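You operate a simulated robot arm through the tools that you are given. There is no shell and no other tool.

The job below is to be done with a simulated two-armed robot. You get a single attempt, and the scene is never put back.

## Task
Fire the kiln on the programme that the firing card names.
Fine: latch the door, switch the isolator on, set the dial and press start once; both bungs stay in, keep off the case; wait till the display reads END, then isolator off and latch free. Where these are worked on the way, their far stop is far enough and under half their travel is too little: door latch, isolator.

The check looks at the end state, three seconds after you hand in, the way a careful person would. Anything else that was tipped, shoved, dropped, spilled or broken makes it a failure.

## Robot
Two 7-joint arms with fingered hands on one trunk that stands fixed in place. Base frame: the origin is at the foot of the trunk, x ahead of it, y to its left, z up. Units: m, rad, N and s.
The left shoulder is at [0.022, 0.215, 1.273], the right one opposite. With the tool pointing down near the work surface each hand reaches from about 0.1 to 0.64 m from the base axis, measured 20 degrees to its own side. Payload 3.6 kg a hand.
The tool frame of a hand sits at the grasp point between the pads (the TCP): z along the fingers, y along the line on which they close. The tips reach 0.022 m beyond it. The gripper opens to 0.132 m; its body begins 0.06 m behind the TCP. The gripper is a hand of 4 fingers: y runs from the thumb to the fingers, the wrist lies at [0, 0, -0.203] in the tool frame, and closing takes about 1.5 s.
Orientation is that of the tool frame in the base frame, as a unit quaternion [w, x, y, z]. With the fingers straight down and closing along the base's y, the tool's x points along the base's -x, its y along +y and its z along -z.

## Interface
- The arms move only by the tool play_rows. It takes "left_steps", "right_steps" or both (then of equal length, played together; a hand with none holds still); each is a list of rows, each a list of 6 numbers: the shift along the tool's x, y, z in units of 200 mm (1.0 is 200 mm), then the turn, a rotation vector about the tool's x, y, z in units of 60 degrees (1.0 is 60 degrees). In form: [[dx, dy, dz, rx, ry, rz], ...]. A call has 1 to 20 rows; each row is the pose to reach, as a shift and turn from the pose commanded when the call began, along the tool's axes at that moment. "left_claw" and "right_claw" are, for a hand that has rows, the finger opening in m, from 0 to 0.132, set as the call begins (left out, the last holds). A call with a number of a shift or a turn outside -1 to 1 is refused whole. Each row takes 0.2 s and may step no farther than 0.05 m and 0.15 rad from the row before; otherwise, or with a gripper value out of range, the whole call is refused. A pose out of reach is approached as far as the arm can. The call stops where the force on the tool passes 40 N (or 10 N more than at its start, if that is more) or the arm is blocked; 0.2 s more then pass. Each finger travels about 0.108 m/s and halts on what it meets, pressing with about 32 N; the grip force reading is that of the motor and also rises with nothing between the fingers. The clock runs only during rows and for 0.2 s after the last one: add rows that repeat a pose to give the fingers time. It gives the time, the measured TCP pose, the force on the tool (base axes), the opening and the grip force at its end, in the units of the frame above (readings bear some noise), with the torque about the TCP (base axes, N m) and any sound that the robot's microphone picked up.
- Cameras (640 x 400 px; columns grow to the right, rows downward): "scene" is now at [0.1615, -0.0365, 1.213]; the picture's right is [-0.40, -0.92, 0.00], its down [-0.11, 0.05, -0.99] and it looks along [0.91, -0.40, -0.12] (base axes); focal length 214 px, centre (320, 200). "left" rides on the left gripper at [-0.053, -0.053, -0.084] in its tool frame; the picture's right is [0.71, -0.71, 0.00], its down [0.53, 0.53, -0.67] and it looks along [0.47, 0.47, 0.74] (tool axes); focal length 247 px, centre (320, 200). "right" rides on the right gripper at [0.053, -0.053, -0.084] in its tool frame; the picture's right is [0.71, 0.71, 0.00], its down [-0.53, 0.53, -0.67] and it looks along [-0.47, 0.47, 0.74] (tool axes); focal length 247 px, centre (320, 200).
- capture(camera): a new picture of that camera. It takes no simulated time.
- lift_body(by): moves the trunk up (or, below 0, down) by that many m; the arms and the scene camera ride with it, the base frame stays. It gives what a move gives, with no picture.
- finger_targets(finger1, finger2, finger3, thumb_bend, hand): sets how far each is bent, from 0 (flat) to 100 (curled in); at 30 the hand is open as for a grip, at 70 the pads meet at the TCP. One left out holds its place. A second passes; each finger stops where it meets its share of the squeeze, and holds until it gets a number again. A gripper value or a shape takes the hand back. It gives what a move gives, with no picture; readings hold the bend of each and the force on the fingers (four entries, about 0 where the hand has none), thumb and palm.
- hand_shape(shape, hand): the hand has 4 fingers and takes this shape, open, in about a second: jaw (thumb against the fingers, like two jaws); tri (thumb and two fingers); tip (a fingertip pinch); poke (one finger out to press); point (the index stretched); flat (the hand flat); cup (the hand cupped); fist (a fist). The gripper value then closes the fingers along that shape, each until it touches; the sizes above hold for jaw. It gives what a move gives, with no picture.
- head_to(pan, tilt): turns the head with the scene camera to pan (to the left, within 1.047 rad either way) and tilt (down, from -0.506 to 1.204), counted from straight ahead of the robot (the tilt from the chest, where the trunk bows). It gives what a move gives.
- point_at(camera, pixels): for up to 12 pixels [column, row] of the newest picture of that camera ("zoom" is the newest enlarged one), the place [x, y, z] in the base frame of the surface seen there, good to about 0.002 m. It takes no simulated time.
- enlarge(camera, box): a new picture of the part [left, top, right, bottom] of that camera's present view, enlarged. It takes no simulated time.
- hand_in(): hands the job in; it is judged then, once.

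Leave the grippers open and the arms clear of the work at the hand-in unless told otherwise.

The tools are called after "Emit:" by a JSON object that holds its "name" and its "arguments". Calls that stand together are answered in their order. play_rows: Moves the arms, as the interface text tells. Its arguments: {"type":"object","properties":{"left_steps":{"type":"array","items":{"type":"array","items":{"type":"number"}}},"left_claw":{"type":"number"},"right_steps":{"type":"array","items":{"type":"array","items":{"type":"number"}}},"right_claw":{"type":"number"}},"required":[]} The other tools are called the same way: lift_body (by) moves the trunk up or down; hand_shape (shape, hand) gives the hand a shape; finger_targets (finger1, finger2, finger3, thumb_bend, hand) moves the fingers one by one; head_to (pan, tilt) turns the head that bears the scene camera; capture (camera) takes a picture; point_at (camera, pixels) gives the place of the surface under pixels of a picture; enlarge (camera, box) takes an enlarged picture of a part of a camera's view; hand_in () hands the job in.

At the start:

```text
t: 0.0
left_ee_pos: [0.441, 0.0567, 1.2123]
left_tool_rot: [0.0, -0.001, 1.0, 0.001]
left_ft_force: [-0.6, -0.3, -0.6]
left_torque: [0.0, -0.01, -0.01]
left_opening: 0.1316
left_grasp_force: 0.1
left_shape: jaw
left_bend: [30.0, 30.0, 30.0, 30.0]
left_finger forces: [0.0, 0.1, 0.1, 0.0, 0.0, 0.0]
right_ee_pos: [0.3729, -0.3483, 1.2359]
right_tool_rot: [-0.001, 0.0, 1.0, 0.0]
right_ft_force: [0.1, -0.2, 0.0]
right_torque: [-0.03, -0.03, -0.02]
right_opening: 0.132
right_grasp_force: 0.1
right_shape: jaw
right_bend: [30.0, 30.0, 30.0, 30.0]
right_finger forces: [0.0, 0.1, 0.1, 0.1, 0.1, 0.0]
trunk travel left (down, up): [-0.55, 0.126]
head pan, tilt (commanded): [-0.414, 0.115]
```

scene: 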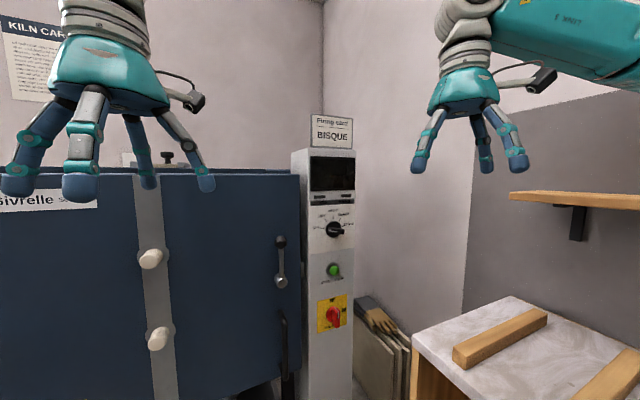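
right: 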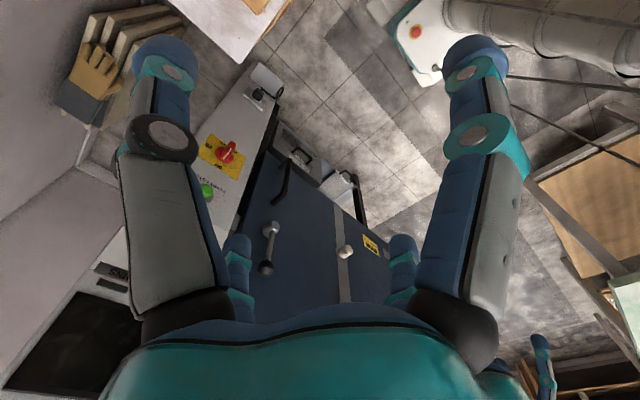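
left: 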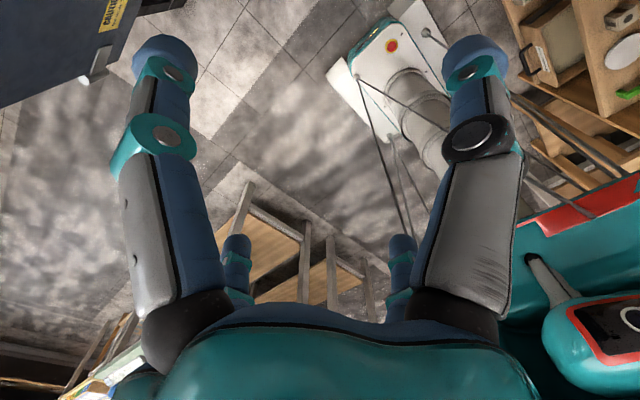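

I see the kiln (blue door), a control column with a firing card "BISQUE", display, dial, green start button and a red/yellow isolator. I'll enlarge the views of the card, the dial, the latch and the kiln card on the wall.

Emit:
{"name": "enlarge", "arguments": {"camera": "scene", "box": [290, 100, 370, 250]}}

Emit:
{"name": "enlarge", "arguments": {"camera": "scene", "box": [250, 220, 370, 400]}}

Emit:
{"name": "enlarge", "arguments": {"camera": "scene", "box": [0, 0, 120, 110]}}

```text
2.67 times, centred on (330, 175) of scene
```

zoom: 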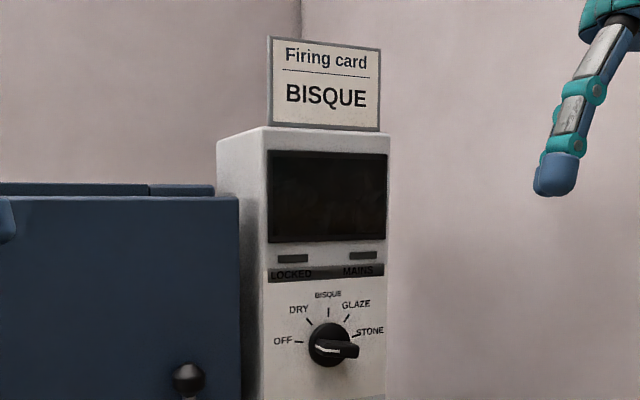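

```text
2.22 times, centred on (310, 310) of scene
```

zoom: 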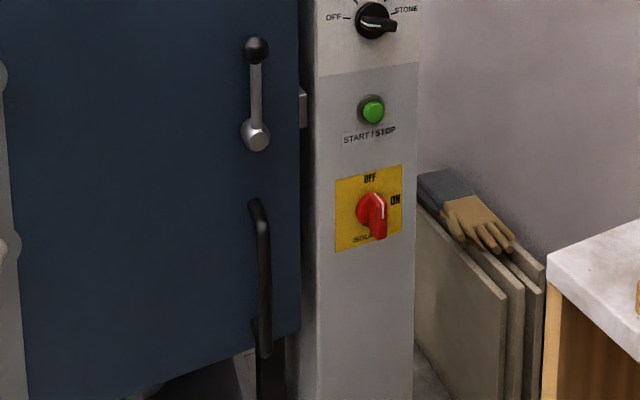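

```text
3.64 times, centred on (60, 55) of scene
```

zoom: 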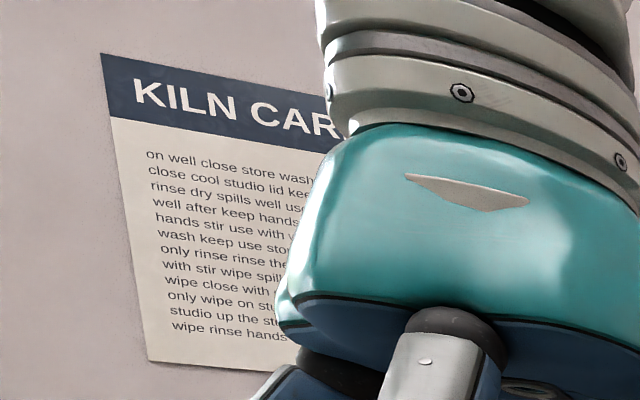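

The card reads BISQUE. The dial seems to sit at OFF, isolator lever's white line up at OFF, the latch lever stands up. Now I measure 3D places of the parts in a fresh scene picture.

Emit:
{"name": "enlarge", "arguments": {"camera": "scene", "box": [300, 190, 364, 270]}}

Emit:
{"name": "point_at", "arguments": {"camera": "scene", "pixels": [[335, 230], [308, 225], [352, 245], [315, 290], [334, 271], [334, 317], [281, 282], [280, 241], [300, 250], [285, 345], [312, 160], [350, 160]]}}

```text
5.00 times, centred on (332, 230) of scene
```

zoom: 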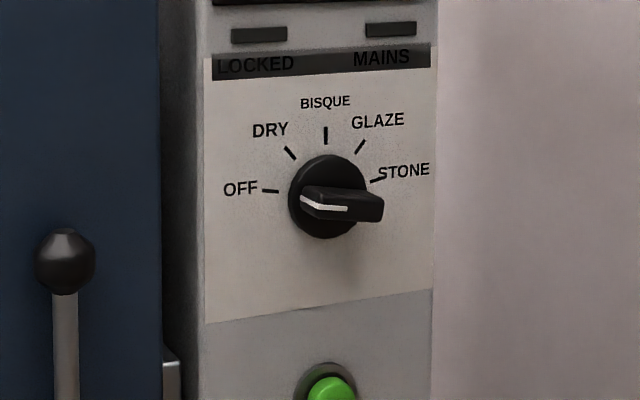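

```text
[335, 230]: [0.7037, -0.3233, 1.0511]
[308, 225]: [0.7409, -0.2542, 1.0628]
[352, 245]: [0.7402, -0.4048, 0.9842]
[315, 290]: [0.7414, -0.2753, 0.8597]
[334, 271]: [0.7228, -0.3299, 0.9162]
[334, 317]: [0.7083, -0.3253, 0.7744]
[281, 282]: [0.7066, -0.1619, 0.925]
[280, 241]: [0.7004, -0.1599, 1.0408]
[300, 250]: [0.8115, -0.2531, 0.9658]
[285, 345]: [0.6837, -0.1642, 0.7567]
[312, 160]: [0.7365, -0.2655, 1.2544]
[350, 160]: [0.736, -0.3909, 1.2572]
```

Panel face is at x≈0.741 facing me; dial at y≈-0.325 z≈1.05, button z≈0.916, isolator z≈0.774, latch pivot about (0.707,-0.162,0.925). I look closer at the latch, isolator and door gap.

Emit:
{"name": "enlarge", "arguments": {"camera": "scene", "box": [256, 225, 320, 305]}}

Emit:
{"name": "enlarge", "arguments": {"camera": "scene", "box": [300, 260, 364, 340]}}

Emit:
{"name": "point_at", "arguments": {"camera": "scene", "pixels": [[265, 260], [298, 240], [262, 330], [200, 260], [110, 260], [20, 300], [200, 185], [290, 176], [302, 262], [304, 270], [150, 258], [156, 338]]}}

```text
5.00 times, centred on (288, 265) of scene
```

zoom: 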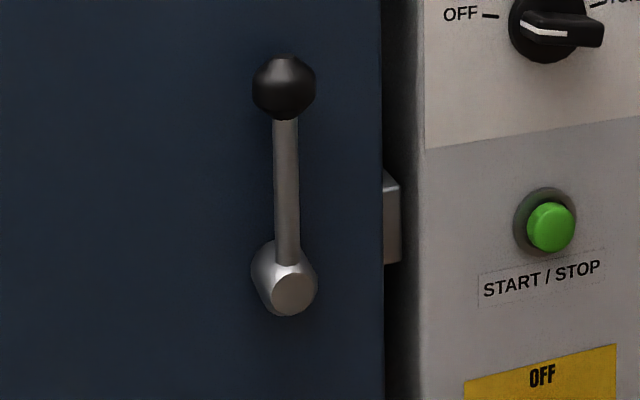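

```text
5.00 times, centred on (332, 300) of scene
```

zoom: 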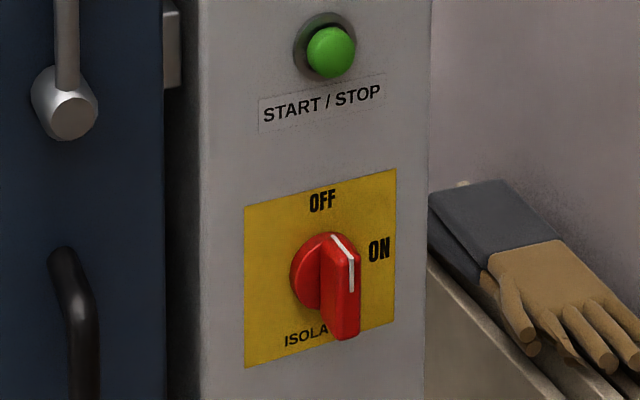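

```text
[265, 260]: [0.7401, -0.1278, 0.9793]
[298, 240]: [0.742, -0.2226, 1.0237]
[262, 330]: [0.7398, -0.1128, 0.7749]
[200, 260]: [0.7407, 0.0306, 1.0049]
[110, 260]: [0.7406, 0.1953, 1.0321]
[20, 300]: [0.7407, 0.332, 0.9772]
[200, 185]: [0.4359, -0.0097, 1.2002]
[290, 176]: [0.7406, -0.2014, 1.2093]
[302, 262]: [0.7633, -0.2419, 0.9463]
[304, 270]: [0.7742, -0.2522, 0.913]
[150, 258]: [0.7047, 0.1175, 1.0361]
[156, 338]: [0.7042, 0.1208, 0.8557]
```

The door face is at x≈0.741 (flush), bungs stick out at y≈0.12. Before moving I look around: head down, then right, to know obstacles.

Emit:
{"name": "head_to", "arguments": {"pan": -0.41, "tilt": 0.7}}

Emit:
{"name": "capture", "arguments": {"camera": "scene"}}

Emit:
{"name": "head_to", "arguments": {"pan": -1.0, "tilt": 0.6}}

Emit:
{"name": "capture", "arguments": {"camera": "scene"}}

Emit:
{"name": "head_to", "arguments": {"pan": 0.5, "tilt": 0.5}}

Emit:
{"name": "capture", "arguments": {"camera": "scene"}}

```text
t: 1.0
left_ee_pos: [0.4417, 0.0575, 1.2133]
left_tool_rot: [0.0, -0.001, 1.0, 0.001]
left_ft_force: [0.7, 0.2, 1.0]
left_torque: [0.0, -0.04, 0.04]
left_opening: 0.132
left_grasp_force: 0.0
left_shape: jaw
left_bend: [30.0, 30.0, 30.0, 30.0]
left_finger forces: [0.0, 0.0, 0.0, 0.0, 0.1, 0.0]
right_ee_pos: [0.3729, -0.3475, 1.2366]
right_tool_rot: [0.001, -0.001, 1.0, 0.0]
right_ft_force: [-0.3, 0.4, -0.7]
right_torque: [-0.01, 0.01, -0.01]
right_opening: 0.1321
right_grasp_force: 0.1
right_shape: jaw
right_bend: [30.0, 30.0, 30.0, 30.0]
right_finger forces: [0.0, 0.0, 0.0, 0.1, 0.1, 0.1]
trunk travel left (down, up): [-0.55, 0.126]
head pan, tilt (commanded): [-0.41, 0.7]
```

```text
taken
```

scene: 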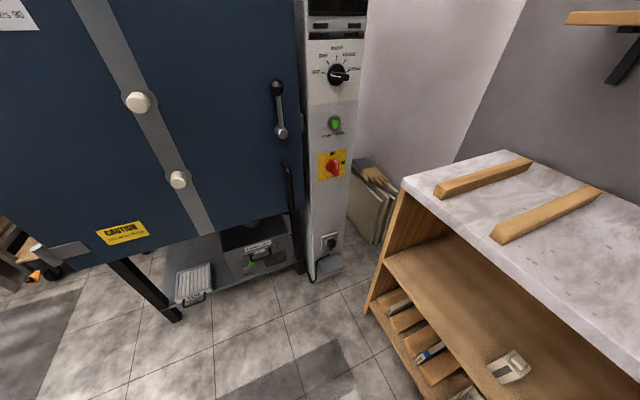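

```text
t: 2.0
left_ee_pos: [0.4415, 0.0581, 1.2134]
left_tool_rot: [-0.001, -0.001, 1.0, 0.0]
left_ft_force: [-0.2, -0.4, -0.8]
left_torque: [-0.01, 0.01, 0.0]
left_opening: 0.1319
left_grasp_force: 0.1
left_shape: jaw
left_bend: [30.0, 30.0, 30.0, 30.0]
left_finger forces: [0.0, 0.1, 0.0, 0.0, 0.0, 0.0]
right_ee_pos: [0.373, -0.3484, 1.2347]
right_tool_rot: [-0.002, 0.0, 1.0, 0.0]
right_ft_force: [-0.1, 0.6, 0.6]
right_torque: [0.01, -0.01, 0.0]
right_opening: 0.1319
right_grasp_force: 0.1
right_shape: jaw
right_bend: [30.0, 30.0, 30.0, 30.0]
right_finger forces: [0.0, 0.0, 0.1, 0.0, 0.1, 0.1]
trunk travel left (down, up): [-0.55, 0.126]
head pan, tilt (commanded): [-1.0, 0.6]
```

```text
taken
```

scene: 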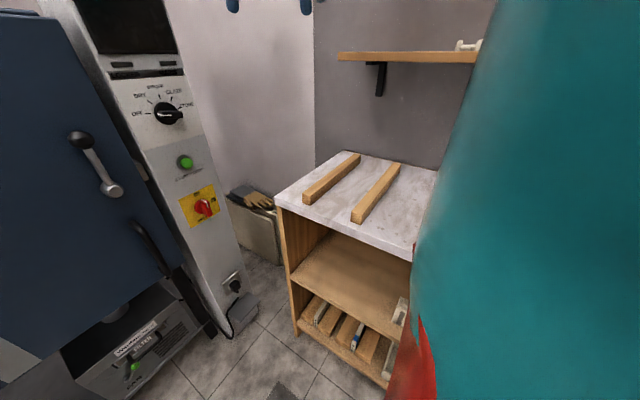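

```text
t: 3.6
left_ee_pos: [0.4398, 0.0566, 1.2135]
left_tool_rot: [0.0, -0.001, 1.0, 0.0]
left_ft_force: [-0.3, 0.1, 0.0]
left_torque: [-0.01, 0.01, -0.01]
left_opening: 0.1321
left_grasp_force: 0.0
left_shape: jaw
left_bend: [30.0, 30.0, 30.0, 30.0]
left_finger forces: [0.1, 0.0, 0.0, 0.0, 0.0, 0.0]
right_ee_pos: [0.3718, -0.3486, 1.2358]
right_tool_rot: [-0.001, -0.001, 1.0, 0.001]
right_ft_force: [0.2, 0.0, 0.0]
right_torque: [-0.01, -0.01, 0.0]
right_opening: 0.1319
right_grasp_force: 0.0
right_shape: jaw
right_bend: [30.0, 30.0, 30.0, 30.0]
right_finger forces: [0.0, 0.0, 0.0, 0.0, 0.0, 0.0]
trunk travel left (down, up): [-0.55, 0.126]
head pan, tilt (commanded): [0.499, 0.499]
```

```text
taken
```

scene: 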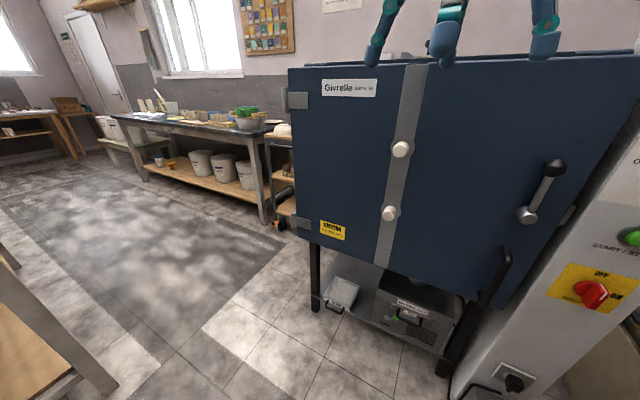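

There is a worktable to the right and a filter box beneath the kiln. I turn the head to the panel with moderate tilt and measure the table's corners.

Emit:
{"name": "head_to", "arguments": {"pan": -0.6, "tilt": 0.5}}

Emit:
{"name": "capture", "arguments": {"camera": "scene"}}

```text
t: 4.9
left_ee_pos: [0.4413, 0.0573, 1.2129]
left_tool_rot: [0.0, -0.001, 1.0, 0.0]
left_ft_force: [0.1, -0.8, 0.5]
left_torque: [-0.01, 0.0, 0.03]
left_opening: 0.1316
left_grasp_force: 0.1
left_shape: jaw
left_bend: [30.0, 30.0, 30.0, 30.0]
left_finger forces: [0.0, 0.0, 0.0, 0.1, 0.0, 0.0]
right_ee_pos: [0.3729, -0.3485, 1.2351]
right_tool_rot: [-0.001, 0.0, 1.0, 0.0]
right_ft_force: [-0.2, 0.9, -0.4]
right_torque: [0.0, 0.03, -0.03]
right_opening: 0.1321
right_grasp_force: 0.0
right_shape: jaw
right_bend: [30.0, 30.0, 30.0, 30.0]
right_finger forces: [0.0, 0.0, 0.1, 0.1, 0.0, 0.1]
trunk travel left (down, up): [-0.55, 0.126]
head pan, tilt (commanded): [-0.6, 0.499]
```

```text
taken
```

scene: 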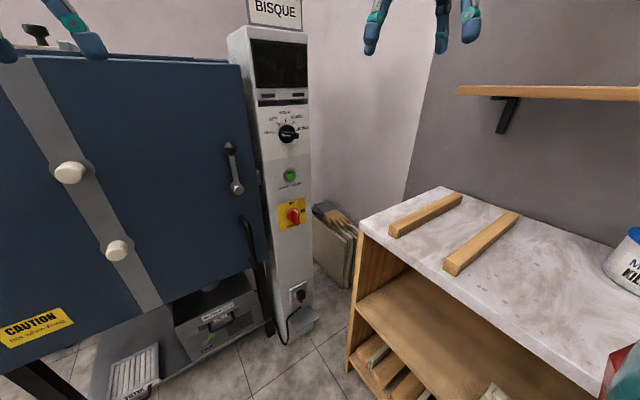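

Emit:
{"name": "point_at", "arguments": {"camera": "scene", "pixels": [[363, 232], [445, 190], [480, 300], [540, 340], [620, 270], [540, 90], [330, 212], [287, 132], [289, 175], [291, 213], [237, 188], [231, 152]]}}

Emit:
{"name": "enlarge", "arguments": {"camera": "scene", "box": [220, 80, 340, 250]}}

Emit:
{"name": "enlarge", "arguments": {"camera": "scene", "box": [160, 260, 300, 370]}}

```text
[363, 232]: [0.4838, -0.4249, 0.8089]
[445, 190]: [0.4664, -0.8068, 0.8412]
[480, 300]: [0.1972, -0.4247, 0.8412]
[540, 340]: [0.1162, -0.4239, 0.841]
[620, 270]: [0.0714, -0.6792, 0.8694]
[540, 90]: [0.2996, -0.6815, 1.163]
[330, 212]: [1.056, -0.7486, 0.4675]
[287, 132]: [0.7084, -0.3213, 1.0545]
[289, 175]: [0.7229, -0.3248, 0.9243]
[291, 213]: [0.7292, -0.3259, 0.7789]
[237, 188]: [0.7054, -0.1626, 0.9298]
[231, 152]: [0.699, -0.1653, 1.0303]
```

```text
2.35 times, centred on (280, 165) of scene
```

zoom: 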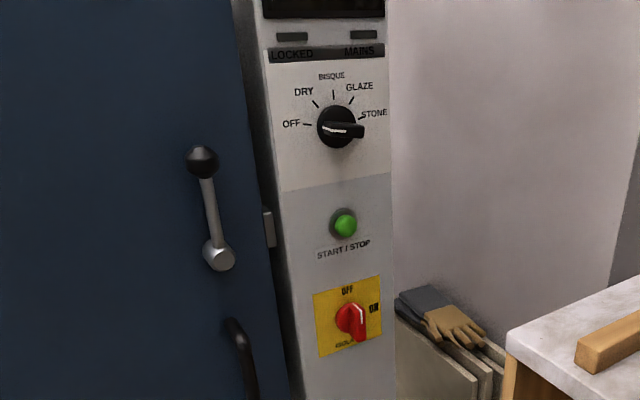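

```text
3.64 times, centred on (230, 315) of scene
```

zoom: 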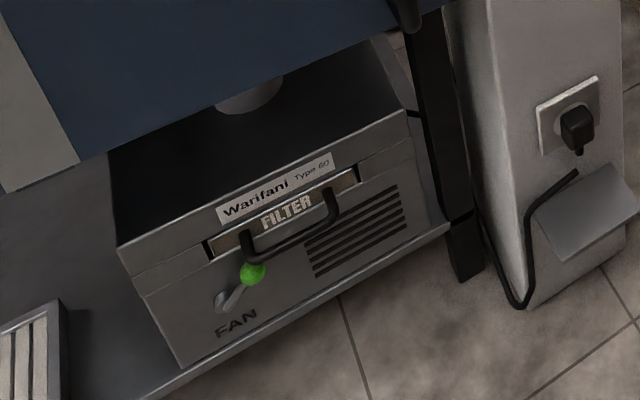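

The table top is at z≈0.841, its edge at y≈-0.424 and x up to 0.48. I want to lower the trunk, so I check where the right elbow is relative to the table.

Emit:
{"name": "head_to", "arguments": {"pan": -1.04, "tilt": 0.1}}

Emit:
{"name": "capture", "arguments": {"camera": "scene"}}

Emit:
{"name": "head_to", "arguments": {"pan": -1.04, "tilt": 1.1}}

Emit:
{"name": "capture", "arguments": {"camera": "scene"}}

```text
t: 5.8
left_ee_pos: [0.442, 0.056, 1.2144]
left_tool_rot: [0.0, -0.001, 1.0, -0.001]
left_ft_force: [0.2, -0.2, -0.5]
left_torque: [0.0, 0.0, 0.03]
left_opening: 0.1319
left_grasp_force: 0.1
left_shape: jaw
left_bend: [30.0, 30.0, 30.0, 30.0]
left_finger forces: [0.1, 0.0, 0.0, 0.0, 0.0, 0.0]
right_ee_pos: [0.3722, -0.3482, 1.2359]
right_tool_rot: [0.0, -0.001, 1.0, 0.0]
right_ft_force: [0.1, 0.1, -1.2]
right_torque: [0.04, -0.06, 0.0]
right_opening: 0.132
right_grasp_force: 0.1
right_shape: jaw
right_bend: [30.0, 30.0, 30.0, 30.0]
right_finger forces: [0.0, 0.0, 0.1, 0.0, 0.0, 0.0]
trunk travel left (down, up): [-0.55, 0.126]
head pan, tilt (commanded): [-1.04, 0.099]
```

```text
taken
```

scene: 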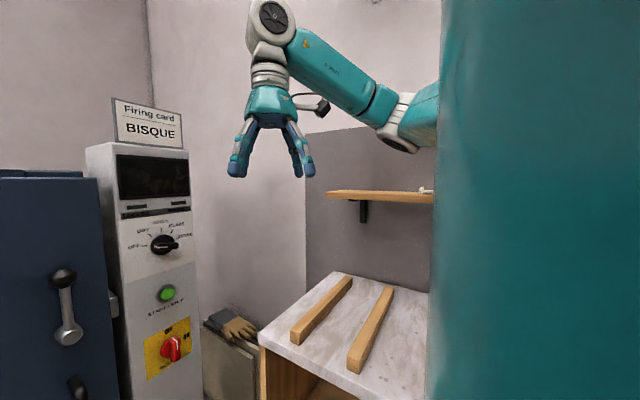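

```text
t: 7.1
left_ee_pos: [0.4418, 0.0571, 1.214]
left_tool_rot: [0.0, -0.001, 1.0, 0.0]
left_ft_force: [-0.3, 0.7, 0.5]
left_torque: [0.02, 0.0, 0.01]
left_opening: 0.1317
left_grasp_force: 0.0
left_shape: jaw
left_bend: [30.0, 30.0, 30.0, 30.0]
left_finger forces: [0.0, 0.0, 0.1, 0.0, 0.1, 0.1]
right_ee_pos: [0.3718, -0.3486, 1.2365]
right_tool_rot: [0.0, 0.001, 1.0, 0.0]
right_ft_force: [-0.4, 0.1, 0.3]
right_torque: [0.02, 0.0, -0.03]
right_opening: 0.132
right_grasp_force: 0.1
right_shape: jaw
right_bend: [30.0, 30.0, 30.0, 30.0]
right_finger forces: [0.0, 0.0, 0.1, 0.0, 0.1, 0.1]
trunk travel left (down, up): [-0.55, 0.126]
head pan, tilt (commanded): [-1.04, 1.1]
```

```text
taken
```

scene: 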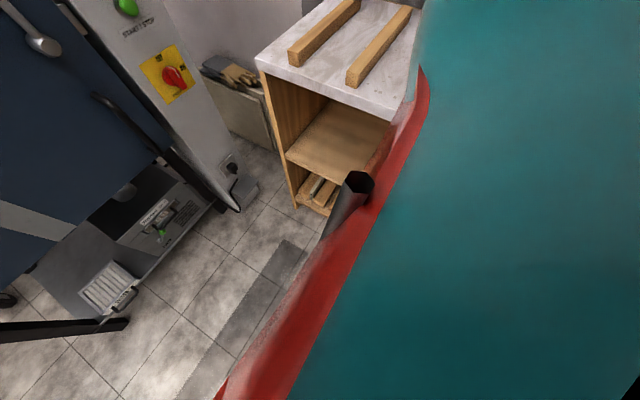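

The right elbow sticks out to the right, near a wall shelf. I measure the elbow and the shelf edge.

Emit:
{"name": "head_to", "arguments": {"pan": -1.04, "tilt": 0.1}}

Emit:
{"name": "capture", "arguments": {"camera": "scene"}}

Emit:
{"name": "point_at", "arguments": {"camera": "scene", "pixels": [[395, 140], [410, 110], [425, 130], [330, 70], [345, 195], [430, 195], [275, 90], [260, 35], [370, 120], [330, 110], [430, 100], [380, 190]]}}

```text
t: 8.3
left_ee_pos: [0.4404, 0.0567, 1.2137]
left_tool_rot: [0.0, -0.001, 1.0, -0.001]
left_ft_force: [-0.3, -0.1, 0.6]
left_torque: [-0.01, -0.01, -0.03]
left_opening: 0.1317
left_grasp_force: 0.0
left_shape: jaw
left_bend: [30.0, 30.0, 30.0, 30.0]
left_finger forces: [0.0, 0.0, 0.1, 0.0, 0.1, 0.0]
right_ee_pos: [0.3718, -0.3474, 1.2352]
right_tool_rot: [-0.001, -0.001, 1.0, 0.0]
right_ft_force: [-0.7, -0.3, 0.2]
right_torque: [0.02, 0.02, -0.01]
right_opening: 0.1318
right_grasp_force: 0.1
right_shape: jaw
right_bend: [30.0, 30.0, 30.0, 30.0]
right_finger forces: [0.0, 0.1, 0.0, 0.0, 0.0, 0.1]
trunk travel left (down, up): [-0.55, 0.126]
head pan, tilt (commanded): [-1.04, 0.099]
```

```text
taken
```

scene: 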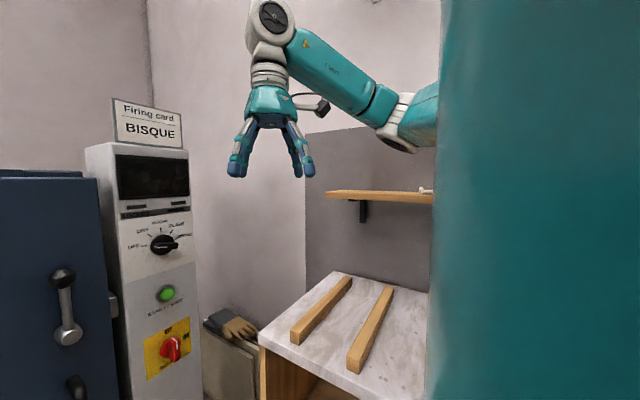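

```text
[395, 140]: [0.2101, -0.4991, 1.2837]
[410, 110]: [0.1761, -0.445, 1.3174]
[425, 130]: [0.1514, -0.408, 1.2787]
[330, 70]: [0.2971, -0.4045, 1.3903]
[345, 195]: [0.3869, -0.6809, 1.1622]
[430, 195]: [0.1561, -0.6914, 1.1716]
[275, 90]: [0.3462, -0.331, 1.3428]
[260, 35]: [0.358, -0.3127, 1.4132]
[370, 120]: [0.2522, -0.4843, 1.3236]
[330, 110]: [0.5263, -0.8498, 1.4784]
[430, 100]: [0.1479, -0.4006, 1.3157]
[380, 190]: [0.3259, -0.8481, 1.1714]
```

Elbow lies around (0.21,-0.50,1.28), clear of the shelf (y -0.68). I lower the trunk by 0.2 m to bring the shoulders nearer the working height.

Emit:
{"name": "lift_body", "arguments": {"by": -0.2}}

Emit:
{"name": "head_to", "arguments": {"pan": -0.5, "tilt": 0.15}}

Emit:
{"name": "capture", "arguments": {"camera": "scene"}}

```text
t: 10.5
left_ee_pos: [0.4408, 0.0567, 1.0149]
left_tool_rot: [0.001, 0.0, 1.0, 0.0]
left_ft_force: [0.1, -0.2, 0.5]
left_torque: [-0.02, 0.02, -0.02]
left_opening: 0.1321
left_grasp_force: 0.0
left_shape: jaw
left_bend: [30.0, 30.0, 30.0, 30.0]
left_finger forces: [0.0, 0.0, 0.0, 0.0, 0.1, 0.1]
right_ee_pos: [0.3729, -0.3482, 1.0366]
right_tool_rot: [0.0, 0.001, 1.0, 0.001]
right_ft_force: [-0.2, 0.0, 0.6]
right_torque: [0.01, 0.0, -0.01]
right_opening: 0.1318
right_grasp_force: 0.1
right_shape: jaw
right_bend: [30.0, 30.0, 30.0, 30.0]
right_finger forces: [0.1, 0.0, 0.0, 0.0, 0.0, 0.0]
trunk travel left (down, up): [-0.35, 0.326]
head pan, tilt (commanded): [-1.04, 0.099]
```

```text
t: 11.5
left_ee_pos: [0.4422, 0.0562, 1.0134]
left_tool_rot: [-0.002, -0.001, 1.0, 0.0]
left_ft_force: [0.1, 0.8, 0.2]
left_torque: [0.02, -0.01, 0.0]
left_opening: 0.1316
left_grasp_force: 0.1
left_shape: jaw
left_bend: [30.0, 30.0, 30.0, 30.0]
left_finger forces: [0.1, 0.0, 0.1, 0.0, 0.0, 0.0]
right_ee_pos: [0.3716, -0.3484, 1.036]
right_tool_rot: [-0.001, 0.0, 1.0, 0.0]
right_ft_force: [0.7, -1.2, 0.2]
right_torque: [0.0, 0.01, -0.03]
right_opening: 0.132
right_grasp_force: 0.0
right_shape: jaw
right_bend: [30.0, 30.0, 30.0, 30.0]
right_finger forces: [0.0, 0.0, 0.0, 0.0, 0.1, 0.1]
trunk travel left (down, up): [-0.35, 0.326]
head pan, tilt (commanded): [-0.499, 0.15]
```

```text
taken
```

scene: 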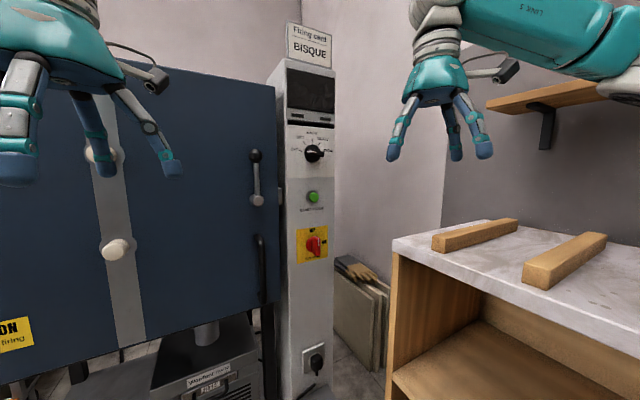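

Both hands point down. I now turn the right hand towards forward (first 60°) while advancing 0.13 m in x, and move the left hand 0.15 m left and 0.08 m up out of the way.

Emit:
{"name": "play_rows", "arguments": {"right_steps": [[-0.08, 0, 0, 0, -0.125, 0], [-0.16, 0, 0, 0, -0.25, 0], [-0.24, 0, 0, 0, -0.375, 0], [-0.32, 0, 0, 0, -0.5, 0], [-0.4, 0, 0, 0, -0.625, 0], [-0.48, 0, 0, 0, -0.75, 0], [-0.56, 0, 0, 0, -0.875, 0], [-0.65, 0, 0, 0, -1.0, 0]], "left_steps": [[0, 0.09, -0.05, 0, 0, 0], [0, 0.18, -0.1, 0, 0, 0], [0, 0.27, -0.15, 0, 0, 0], [0, 0.36, -0.2, 0, 0, 0], [0, 0.45, -0.25, 0, 0, 0], [0, 0.54, -0.3, 0, 0, 0], [0, 0.63, -0.35, 0, 0, 0], [0, 0.75, -0.4, 0, 0, 0]]}}

Emit:
{"name": "capture", "arguments": {"camera": "scene"}}

```text
t: 13.3
left_ee_pos: [0.441, 0.208, 1.0943]
left_tool_rot: [-0.001, 0.0, 1.0, 0.0]
left_ft_force: [0.6, 0.6, -0.7]
left_torque: [0.01, -0.03, -0.01]
left_opening: 0.1319
left_grasp_force: 0.0
left_shape: jaw
left_bend: [30.0, 30.0, 30.0, 30.0]
left_finger forces: [0.0, 0.0, 0.1, 0.1, 0.0, 0.0]
right_ee_pos: [0.5037, -0.349, 1.0363]
right_tool_rot: [0.501, -0.001, 0.866, 0.001]
right_ft_force: [0.9, 0.4, -0.9]
right_torque: [-0.01, 0.0, 0.01]
right_opening: 0.1318
right_grasp_force: 0.1
right_shape: jaw
right_bend: [30.0, 30.0, 30.0, 30.0]
right_finger forces: [0.1, 0.1, 0.1, 0.0, 0.0, 0.1]
trunk travel left (down, up): [-0.35, 0.326]
head pan, tilt (commanded): [-0.499, 0.15]
```

```text
taken
```

scene: 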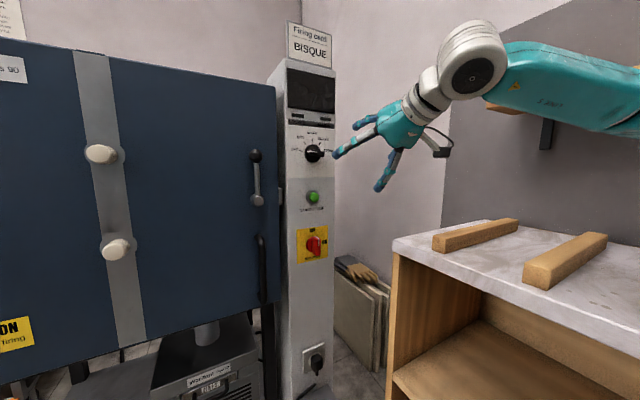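

The hand now points 30° below forward. I finish the turn to straight forward (another 30° about tool y), holding position.

Emit:
{"name": "play_rows", "arguments": {"right_steps": [[0, 0, 0, 0, -0.125, 0], [0, 0, 0, 0, -0.25, 0], [0, 0, 0, 0, -0.375, 0], [0, 0, 0, 0, -0.5, 0]]}}

Emit:
{"name": "capture", "arguments": {"camera": "right"}}

Emit:
{"name": "capture", "arguments": {"camera": "scene"}}

```text
t: 14.3
left_ee_pos: [0.4369, 0.217, 1.0945]
left_tool_rot: [0.002, -0.002, 1.0, -0.004]
left_ft_force: [0.5, 0.6, -0.4]
left_torque: [-0.02, 0.07, 0.04]
left_opening: 0.1317
left_grasp_force: 0.0
left_shape: jaw
left_bend: [30.0, 30.0, 30.0, 30.0]
left_finger forces: [0.1, 0.0, 0.1, 0.1, 0.1, 0.0]
right_ee_pos: [0.489, -0.3846, 1.1372]
right_tool_rot: [0.705, -0.097, 0.681, -0.176]
right_ft_force: [0.6, 0.8, 0.8]
right_torque: [-0.01, -0.01, -0.04]
right_opening: 0.1317
right_grasp_force: 0.1
right_shape: jaw
right_bend: [30.0, 30.0, 30.0, 30.0]
right_finger forces: [0.1, 0.0, 0.0, 0.0, 0.0, 0.0]
right hand out of reach, approached as far as the arm can: row 3, 4
trunk travel left (down, up): [-0.35, 0.326]
head pan, tilt (commanded): [-0.499, 0.15]
stopped in row 4 (right hand): the arm was blocked; the commanded pose is now the measured one
```

```text
taken
```

right: 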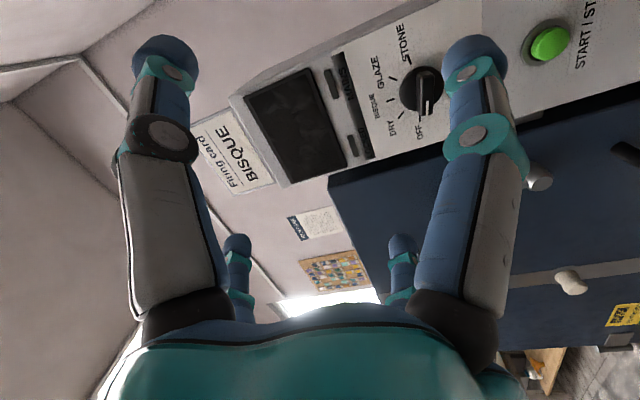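

```text
taken
```

scene: 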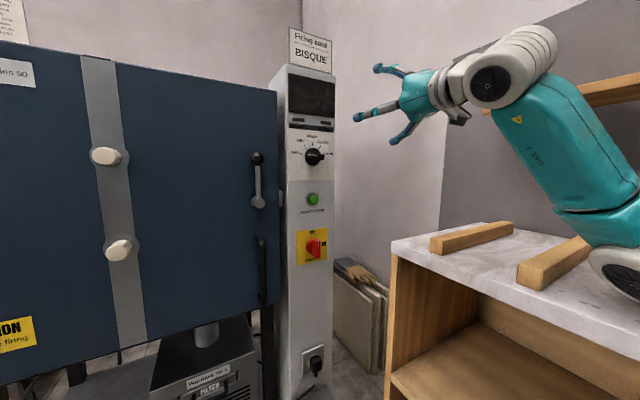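

The arm was blocked and its elbow has dropped near the table. I check that elbow against the table at once.

Emit:
{"name": "head_to", "arguments": {"pan": -1.0, "tilt": 0.3}}

Emit:
{"name": "capture", "arguments": {"camera": "scene"}}

```text
t: 15.3
left_ee_pos: [0.4324, 0.2172, 1.0968]
left_tool_rot: [0.004, -0.001, 1.0, -0.005]
left_ft_force: [0.9, 0.0, 0.0]
left_torque: [0.0, -0.03, 0.0]
left_opening: 0.1319
left_grasp_force: 0.0
left_shape: jaw
left_bend: [30.0, 30.0, 30.0, 30.0]
left_finger forces: [0.0, 0.0, 0.0, 0.0, 0.0, 0.0]
right_ee_pos: [0.4835, -0.3829, 1.1406]
right_tool_rot: [0.708, -0.098, 0.677, -0.174]
right_ft_force: [0.8, 0.2, -0.1]
right_torque: [-0.05, -0.01, 0.03]
right_opening: 0.1315
right_grasp_force: 0.1
right_shape: jaw
right_bend: [30.0, 30.0, 30.0, 30.0]
right_finger forces: [0.0, 0.0, 0.0, 0.1, 0.0, 0.1]
trunk travel left (down, up): [-0.35, 0.326]
head pan, tilt (commanded): [-1.0, 0.3]
```

```text
taken
```

scene: 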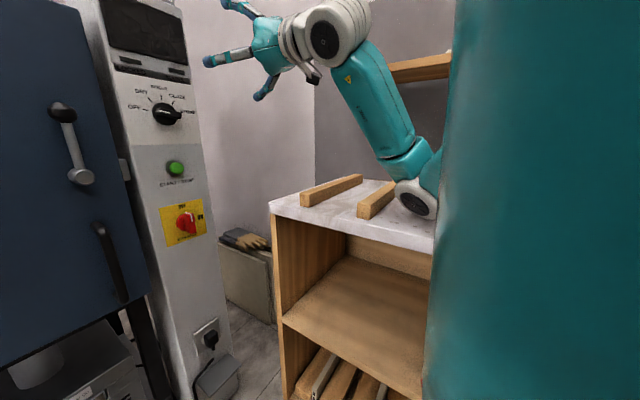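

The elbow is close to the table top near the second wooden bar. I zoom and measure there.

Emit:
{"name": "enlarge", "arguments": {"camera": "scene", "box": [260, 120, 460, 260]}}

Emit:
{"name": "point_at", "arguments": {"camera": "scene", "pixels": [[303, 200], [302, 188], [358, 176], [360, 213], [361, 200], [392, 185], [415, 210], [400, 190], [425, 180], [400, 205], [285, 200], [380, 230]]}}

```text
2.86 times, centred on (360, 190) of scene
```

zoom: 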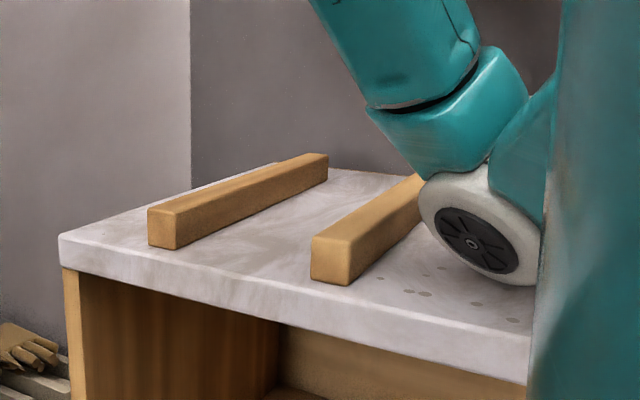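

```text
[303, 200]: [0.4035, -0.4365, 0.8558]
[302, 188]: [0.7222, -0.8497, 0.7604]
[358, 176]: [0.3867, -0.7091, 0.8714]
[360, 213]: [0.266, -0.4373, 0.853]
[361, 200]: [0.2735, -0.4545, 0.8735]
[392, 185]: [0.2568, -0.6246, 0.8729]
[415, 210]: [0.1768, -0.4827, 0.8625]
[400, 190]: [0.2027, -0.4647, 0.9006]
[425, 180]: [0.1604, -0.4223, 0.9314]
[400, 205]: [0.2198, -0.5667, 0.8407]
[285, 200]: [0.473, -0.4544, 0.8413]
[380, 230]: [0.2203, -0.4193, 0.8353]
```

The elbow has come down onto the table top (disk bottom about z 0.84); the bars seem where they were (bar end still ≈(0.266,-0.437)). I raise the trunk 0.12 m to lift the elbow clear, then check.

Emit:
{"name": "lift_body", "arguments": {"by": 0.12}}

Emit:
{"name": "capture", "arguments": {"camera": "scene"}}

```text
t: 16.8
left_ee_pos: [0.4398, 0.2072, 1.2147]
left_tool_rot: [-0.002, -0.001, 1.0, 0.0]
left_ft_force: [0.5, -0.6, 0.0]
left_torque: [0.01, -0.01, -0.03]
left_opening: 0.1321
left_grasp_force: 0.0
left_shape: jaw
left_bend: [30.0, 30.0, 30.0, 30.0]
left_finger forces: [0.1, 0.0, 0.0, 0.1, 0.1, 0.0]
right_ee_pos: [0.4935, -0.3937, 1.2491]
right_tool_rot: [0.705, -0.093, 0.683, -0.165]
right_ft_force: [0.1, -0.4, -0.5]
right_torque: [0.01, 0.04, 0.01]
right_opening: 0.1319
right_grasp_force: 0.0
right_shape: jaw
right_bend: [30.0, 30.0, 30.0, 30.0]
right_finger forces: [0.0, 0.0, 0.0, 0.0, 0.1, 0.0]
trunk travel left (down, up): [-0.47, 0.206]
head pan, tilt (commanded): [-1.0, 0.3]
```

```text
taken
```

scene: 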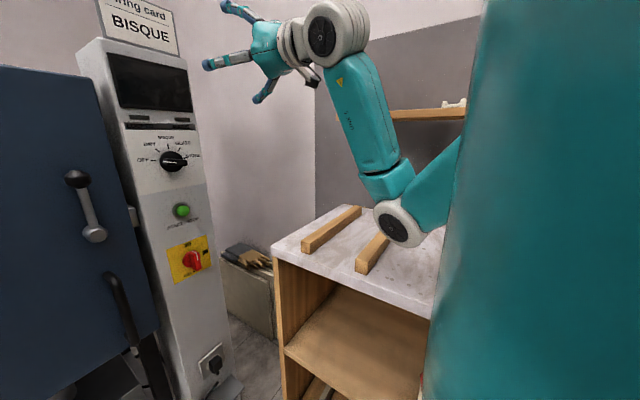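

The elbow is lifted free and the body relaxed again. I raise the trunk another 0.08 m (original height) for more elbow clearance and check the bars' positions.

Emit:
{"name": "lift_body", "arguments": {"by": 0.08}}

Emit:
{"name": "head_to", "arguments": {"pan": -0.6, "tilt": 0.5}}

Emit:
{"name": "capture", "arguments": {"camera": "scene"}}

```text
t: 17.9
left_ee_pos: [0.4404, 0.2063, 1.295]
left_tool_rot: [-0.001, -0.001, 1.0, 0.0]
left_ft_force: [-0.2, 0.9, -0.2]
left_torque: [-0.01, -0.01, 0.01]
left_opening: 0.132
left_grasp_force: 0.1
left_shape: jaw
left_bend: [30.0, 30.0, 30.0, 30.0]
left_finger forces: [0.0, 0.0, 0.1, 0.0, 0.0, 0.1]
right_ee_pos: [0.4926, -0.3929, 1.3286]
right_tool_rot: [0.706, -0.093, 0.683, -0.164]
right_ft_force: [-1.1, -0.1, -0.3]
right_torque: [0.04, 0.01, 0.0]
right_opening: 0.1321
right_grasp_force: 0.1
right_shape: jaw
right_bend: [30.0, 30.0, 30.0, 30.0]
right_finger forces: [0.0, 0.1, 0.0, 0.0, 0.1, 0.0]
trunk travel left (down, up): [-0.55, 0.126]
head pan, tilt (commanded): [-1.0, 0.3]
```

```text
t: 18.8
left_ee_pos: [0.4412, 0.2069, 1.2947]
left_tool_rot: [0.0, -0.001, 1.0, 0.0]
left_ft_force: [-0.8, -0.4, 0.6]
left_torque: [0.01, 0.02, 0.01]
left_opening: 0.132
left_grasp_force: 0.1
left_shape: jaw
left_bend: [30.0, 30.0, 30.0, 30.0]
left_finger forces: [0.0, 0.0, 0.0, 0.0, 0.0, 0.1]
right_ee_pos: [0.4921, -0.393, 1.3293]
right_tool_rot: [0.706, -0.093, 0.683, -0.164]
right_ft_force: [0.1, 0.6, -0.4]
right_torque: [0.0, 0.0, -0.01]
right_opening: 0.1321
right_grasp_force: 0.2
right_shape: jaw
right_bend: [30.0, 30.0, 30.0, 30.0]
right_finger forces: [0.1, 0.0, 0.1, 0.0, 0.0, 0.0]
trunk travel left (down, up): [-0.55, 0.126]
head pan, tilt (commanded): [-0.6, 0.499]
```

```text
taken
```

scene: 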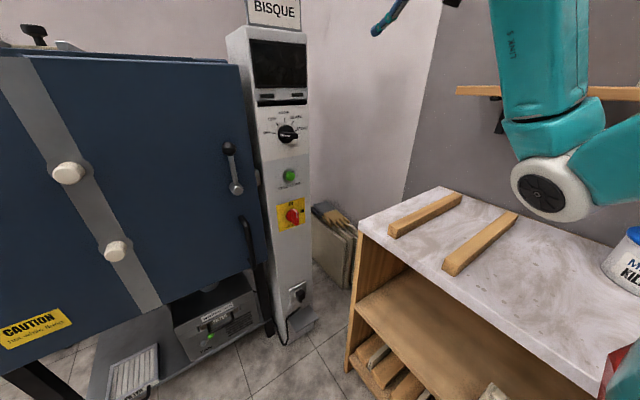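

Bars and table appear unmoved compared with the earlier same view (bars at (390,230)-(460,195) and (445,270)-(518,215)). Now I move the right hand halfway towards the latch while straightening its orientation to exactly forward.

Emit:
{"name": "play_rows", "arguments": {"right_steps": [[0.0575, 0.1, 0.016, -0.0122, 0.0038, 0.0438], [0.115, 0.2, 0.032, -0.0245, 0.0076, 0.0875], [0.1725, 0.3, 0.048, -0.0367, 0.0114, 0.1313], [0.23, 0.4, 0.064, -0.049, 0.0153, 0.175], [0.2875, 0.5, 0.08, -0.0612, 0.0191, 0.2188], [0.345, 0.6, 0.096, -0.0735, 0.0229, 0.2625], [0.4025, 0.7, 0.112, -0.0857, 0.0267, 0.3063], [0.46, 0.805, 0.128, -0.098, 0.0305, 0.35]]}}

Emit:
{"name": "head_to", "arguments": {"pan": -0.6, "tilt": 0.3}}

Emit:
{"name": "capture", "arguments": {"camera": "scene"}}

```text
t: 20.0
left_ee_pos: [0.4415, 0.2062, 1.2953]
left_tool_rot: [0.001, -0.001, 1.0, -0.001]
left_ft_force: [-0.2, 0.2, 0.3]
left_torque: [0.0, -0.01, -0.02]
left_opening: 0.1319
left_grasp_force: 0.0
left_shape: jaw
left_bend: [30.0, 30.0, 30.0, 30.0]
left_finger forces: [0.0, 0.1, 0.0, 0.0, 0.0, 0.0]
right_ee_pos: [0.5023, -0.4134, 1.2767]
right_tool_rot: [0.721, -0.057, 0.669, -0.175]
right_ft_force: [-0.4, -0.6, 0.1]
right_torque: [0.01, 0.0, 0.05]
right_opening: 0.1318
right_grasp_force: 0.1
right_shape: jaw
right_bend: [30.0, 30.0, 30.0, 30.0]
right_finger forces: [0.0, 0.0, 0.1, 0.1, 0.0, 0.1]
right hand out of reach, approached as far as the arm can: row 1, 2, 3, 4, 5
trunk travel left (down, up): [-0.55, 0.126]
head pan, tilt (commanded): [-0.6, 0.499]
stopped in row 5 (right hand): the arm was blocked; the commanded pose is now the measured one
```

```text
t: 20.7
left_ee_pos: [0.4398, 0.2082, 1.2959]
left_tool_rot: [-0.001, -0.001, 1.0, 0.0]
left_ft_force: [-0.2, -0.5, -0.3]
left_torque: [0.02, -0.01, -0.01]
left_opening: 0.1319
left_grasp_force: 0.0
left_shape: jaw
left_bend: [30.0, 30.0, 30.0, 30.0]
left_finger forces: [0.0, 0.0, 0.0, 0.0, 0.0, 0.1]
right_ee_pos: [0.5026, -0.4121, 1.2784]
right_tool_rot: [0.723, -0.057, 0.667, -0.171]
right_ft_force: [-1.0, -0.4, 0.3]
right_torque: [0.01, -0.02, 0.0]
right_opening: 0.1321
right_grasp_force: 0.1
right_shape: jaw
right_bend: [30.0, 30.0, 30.0, 30.0]
right_finger forces: [0.0, 0.0, 0.1, 0.0, 0.0, 0.0]
trunk travel left (down, up): [-0.55, 0.126]
head pan, tilt (commanded): [-0.6, 0.3]
```

```text
taken
```

scene: 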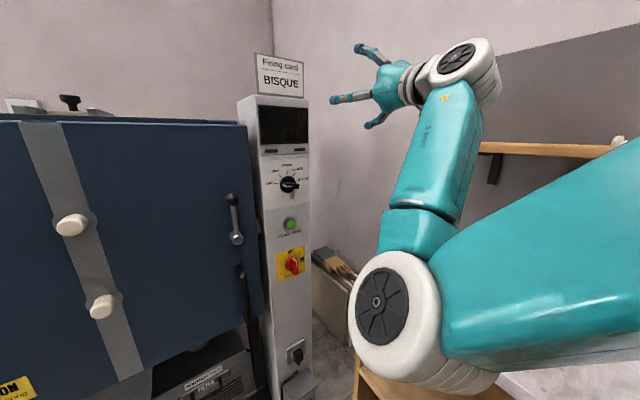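

The wrist is at its bend limit because the arm is too folded (forearm upright). I go back to the 30°-down orientation which worked, at (0.54,-0.35,1.25), and will extend forward from there.

Emit:
{"name": "play_rows", "arguments": {"right_steps": [[0.005, 0.046, 0.015, -0.0292, 0.0713, 0.0329], [0.0105, 0.091, 0.031, -0.0583, 0.1427, 0.0658], [0.0158, 0.137, 0.046, -0.0875, 0.214, 0.0986], [0.021, 0.183, 0.061, -0.1166, 0.2853, 0.1315], [0.026, 0.228, 0.077, -0.1458, 0.3566, 0.1644], [0.0315, 0.274, 0.092, -0.1749, 0.428, 0.1973], [0.0368, 0.319, 0.107, -0.2041, 0.4993, 0.2301], [0.042, 0.365, 0.1225, -0.2332, 0.5706, 0.263]]}}

Emit:
{"name": "capture", "arguments": {"camera": "scene"}}

```text
t: 21.2
left_ee_pos: [0.4403, 0.2091, 1.2959]
left_tool_rot: [0.0, -0.001, 1.0, 0.0]
left_ft_force: [-1.3, 0.3, 0.8]
left_torque: [-0.02, 0.0, -0.01]
left_opening: 0.1317
left_grasp_force: 0.1
left_shape: jaw
left_bend: [30.0, 30.0, 30.0, 30.0]
left_finger forces: [0.1, 0.1, 0.0, 0.0, 0.0, 0.0]
right_ee_pos: [0.4887, -0.4457, 1.2975]
right_tool_rot: [0.718, -0.048, 0.662, -0.209]
right_ft_force: [-0.7, -0.1, 0.7]
right_torque: [0.02, 0.04, 0.0]
right_opening: 0.1318
right_grasp_force: 0.0
right_shape: jaw
right_bend: [30.0, 30.0, 30.0, 30.0]
right_finger forces: [0.1, 0.0, 0.0, 0.0, 0.0, 0.1]
right hand out of reach, approached as far as the arm can: row 1, 2
trunk travel left (down, up): [-0.55, 0.126]
head pan, tilt (commanded): [-0.6, 0.3]
stopped in row 2 (right hand): the arm was blocked; the commanded pose is now the measured one
```

```text
taken
```

scene: 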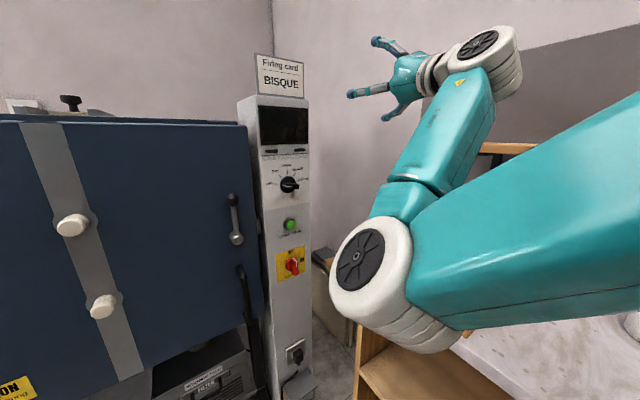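

The elbow has swung inward, and turning is stuck from here. I try extending: pure translation forward (+0.12 m in base x), which should unfold the elbow and relieve the wrist.

Emit:
{"name": "play_rows", "arguments": {"right_steps": [[0.0036, 0.0237, 0.0971, 0, 0, 0], [0.0072, 0.0473, 0.1941, 0, 0, 0], [0.0109, 0.071, 0.2912, 0, 0, 0], [0.0145, 0.0946, 0.3883, 0, 0, 0], [0.0181, 0.1183, 0.4854, 0, 0, 0], [0.0217, 0.142, 0.5824, 0, 0, 0]]}}

Emit:
{"name": "capture", "arguments": {"camera": "scene"}}

```text
t: 22.0
left_ee_pos: [0.441, 0.208, 1.2961]
left_tool_rot: [0.0, 0.0, 1.0, 0.0]
left_ft_force: [-0.6, -0.5, 0.1]
left_torque: [0.01, -0.03, -0.04]
left_opening: 0.1321
left_grasp_force: 0.0
left_shape: jaw
left_bend: [30.0, 30.0, 30.0, 30.0]
left_finger forces: [0.1, 0.1, 0.1, 0.1, 0.1, 0.0]
right_ee_pos: [0.5043, -0.5343, 1.2743]
right_tool_rot: [0.681, -0.012, 0.667, -0.302]
right_ft_force: [-0.2, 0.0, -0.6]
right_torque: [-0.03, 0.06, 0.0]
right_opening: 0.132
right_grasp_force: 0.1
right_shape: jaw
right_bend: [30.0, 30.0, 30.0, 30.0]
right_finger forces: [0.0, 0.1, 0.0, 0.1, 0.1, 0.0]
right hand out of reach, approached as far as the arm can: row 1, 2, 3, 4
trunk travel left (down, up): [-0.55, 0.126]
head pan, tilt (commanded): [-0.6, 0.3]
stopped in row 4 (right hand): the arm was blocked; the commanded pose is now the measured one
```

```text
taken
```

scene: 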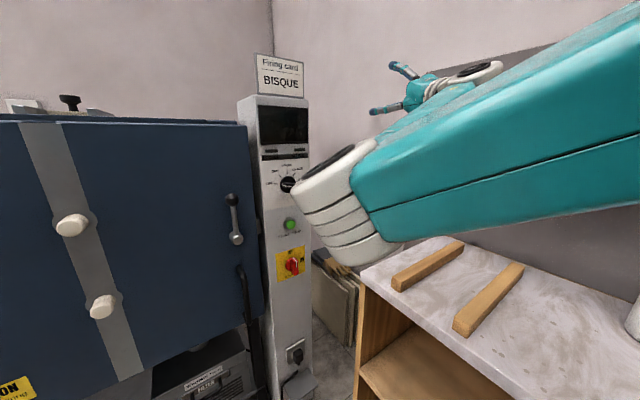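

The elbow now swings up in front of the camera and the hand drifts right – an unhelpful posture. I measure where elbow and wrist are.

Emit:
{"name": "point_at", "arguments": {"camera": "scene", "pixels": [[345, 180], [320, 190], [345, 250], [380, 180], [450, 170], [600, 100], [430, 85], [420, 105], [470, 75], [400, 70], [380, 110], [620, 190]]}}

Emit:
{"name": "capture", "arguments": {"camera": "right"}}

Emit:
{"name": "capture", "arguments": {"camera": "left"}}

```text
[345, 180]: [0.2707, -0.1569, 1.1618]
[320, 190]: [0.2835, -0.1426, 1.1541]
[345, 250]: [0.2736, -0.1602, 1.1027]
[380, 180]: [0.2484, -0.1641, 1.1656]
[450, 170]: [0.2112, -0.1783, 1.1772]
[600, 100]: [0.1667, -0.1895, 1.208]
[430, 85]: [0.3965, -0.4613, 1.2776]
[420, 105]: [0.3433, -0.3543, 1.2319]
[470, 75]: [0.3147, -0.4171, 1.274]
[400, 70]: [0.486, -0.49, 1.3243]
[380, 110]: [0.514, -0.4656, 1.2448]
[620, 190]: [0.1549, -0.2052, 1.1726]
```

```text
taken
```

right: 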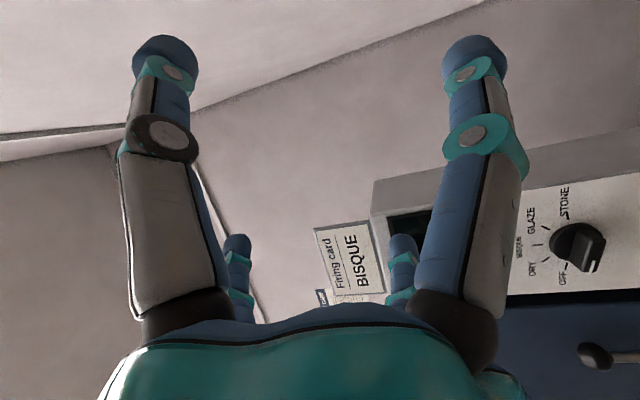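

```text
taken
```

left: 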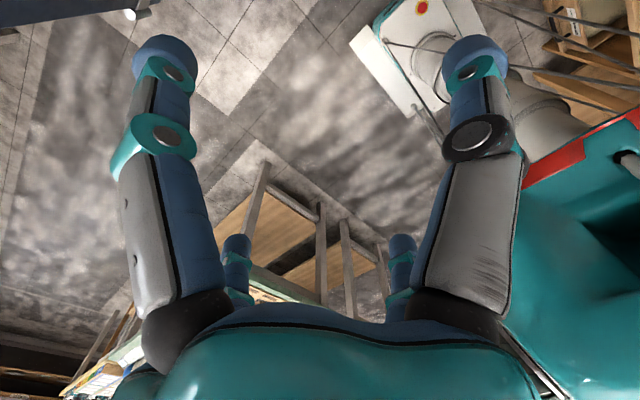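

The orientation kept slipping in negative roll about the tool's z, so the hand-roll joint is evidently at its stop in the positive direction. I roll the hand -60° about its own z to give it slack (position held).

Emit:
{"name": "play_rows", "arguments": {"right_steps": [[0, 0, 0, 0, 0, -0.125], [0, 0, 0, 0, 0, -0.25], [0, 0, 0, 0, 0, -0.375], [0, 0, 0, 0, 0, -0.5], [0, 0, 0, 0, 0, -0.625], [0, 0, 0, 0, 0, -0.75], [0, 0, 0, 0, 0, -0.875], [0, 0, 0, 0, 0, -1.0]]}}

Emit:
{"name": "capture", "arguments": {"camera": "scene"}}

```text
t: 23.8
left_ee_pos: [0.4413, 0.2091, 1.2962]
left_tool_rot: [0.0, 0.0, 1.0, 0.001]
left_ft_force: [0.5, -0.1, -0.2]
left_torque: [0.02, -0.03, -0.03]
left_opening: 0.132
left_grasp_force: 0.0
left_shape: jaw
left_bend: [30.0, 30.0, 30.0, 30.0]
left_finger forces: [0.1, 0.1, 0.0, 0.0, 0.0, 0.0]
right_ee_pos: [0.5035, -0.5325, 1.2761]
right_tool_rot: [-0.44, 0.343, -0.571, 0.602]
right_ft_force: [0.4, -0.5, 0.5]
right_torque: [0.0, 0.0, 0.01]
right_opening: 0.132
right_grasp_force: 0.1
right_shape: jaw
right_bend: [30.0, 30.0, 30.0, 30.0]
right_finger forces: [0.0, 0.0, 0.0, 0.0, 0.0, 0.0]
trunk travel left (down, up): [-0.55, 0.126]
head pan, tilt (commanded): [-0.6, 0.3]
```

```text
taken
```

scene: 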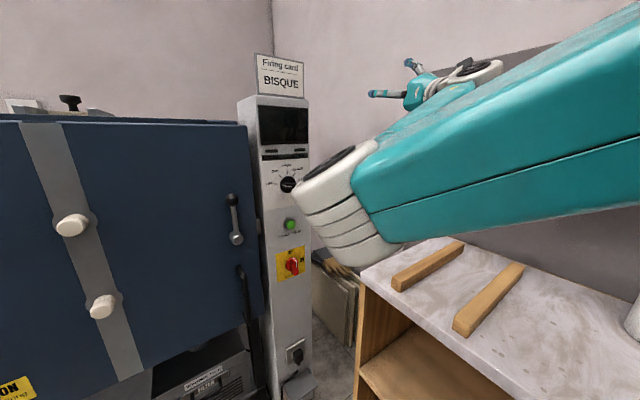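

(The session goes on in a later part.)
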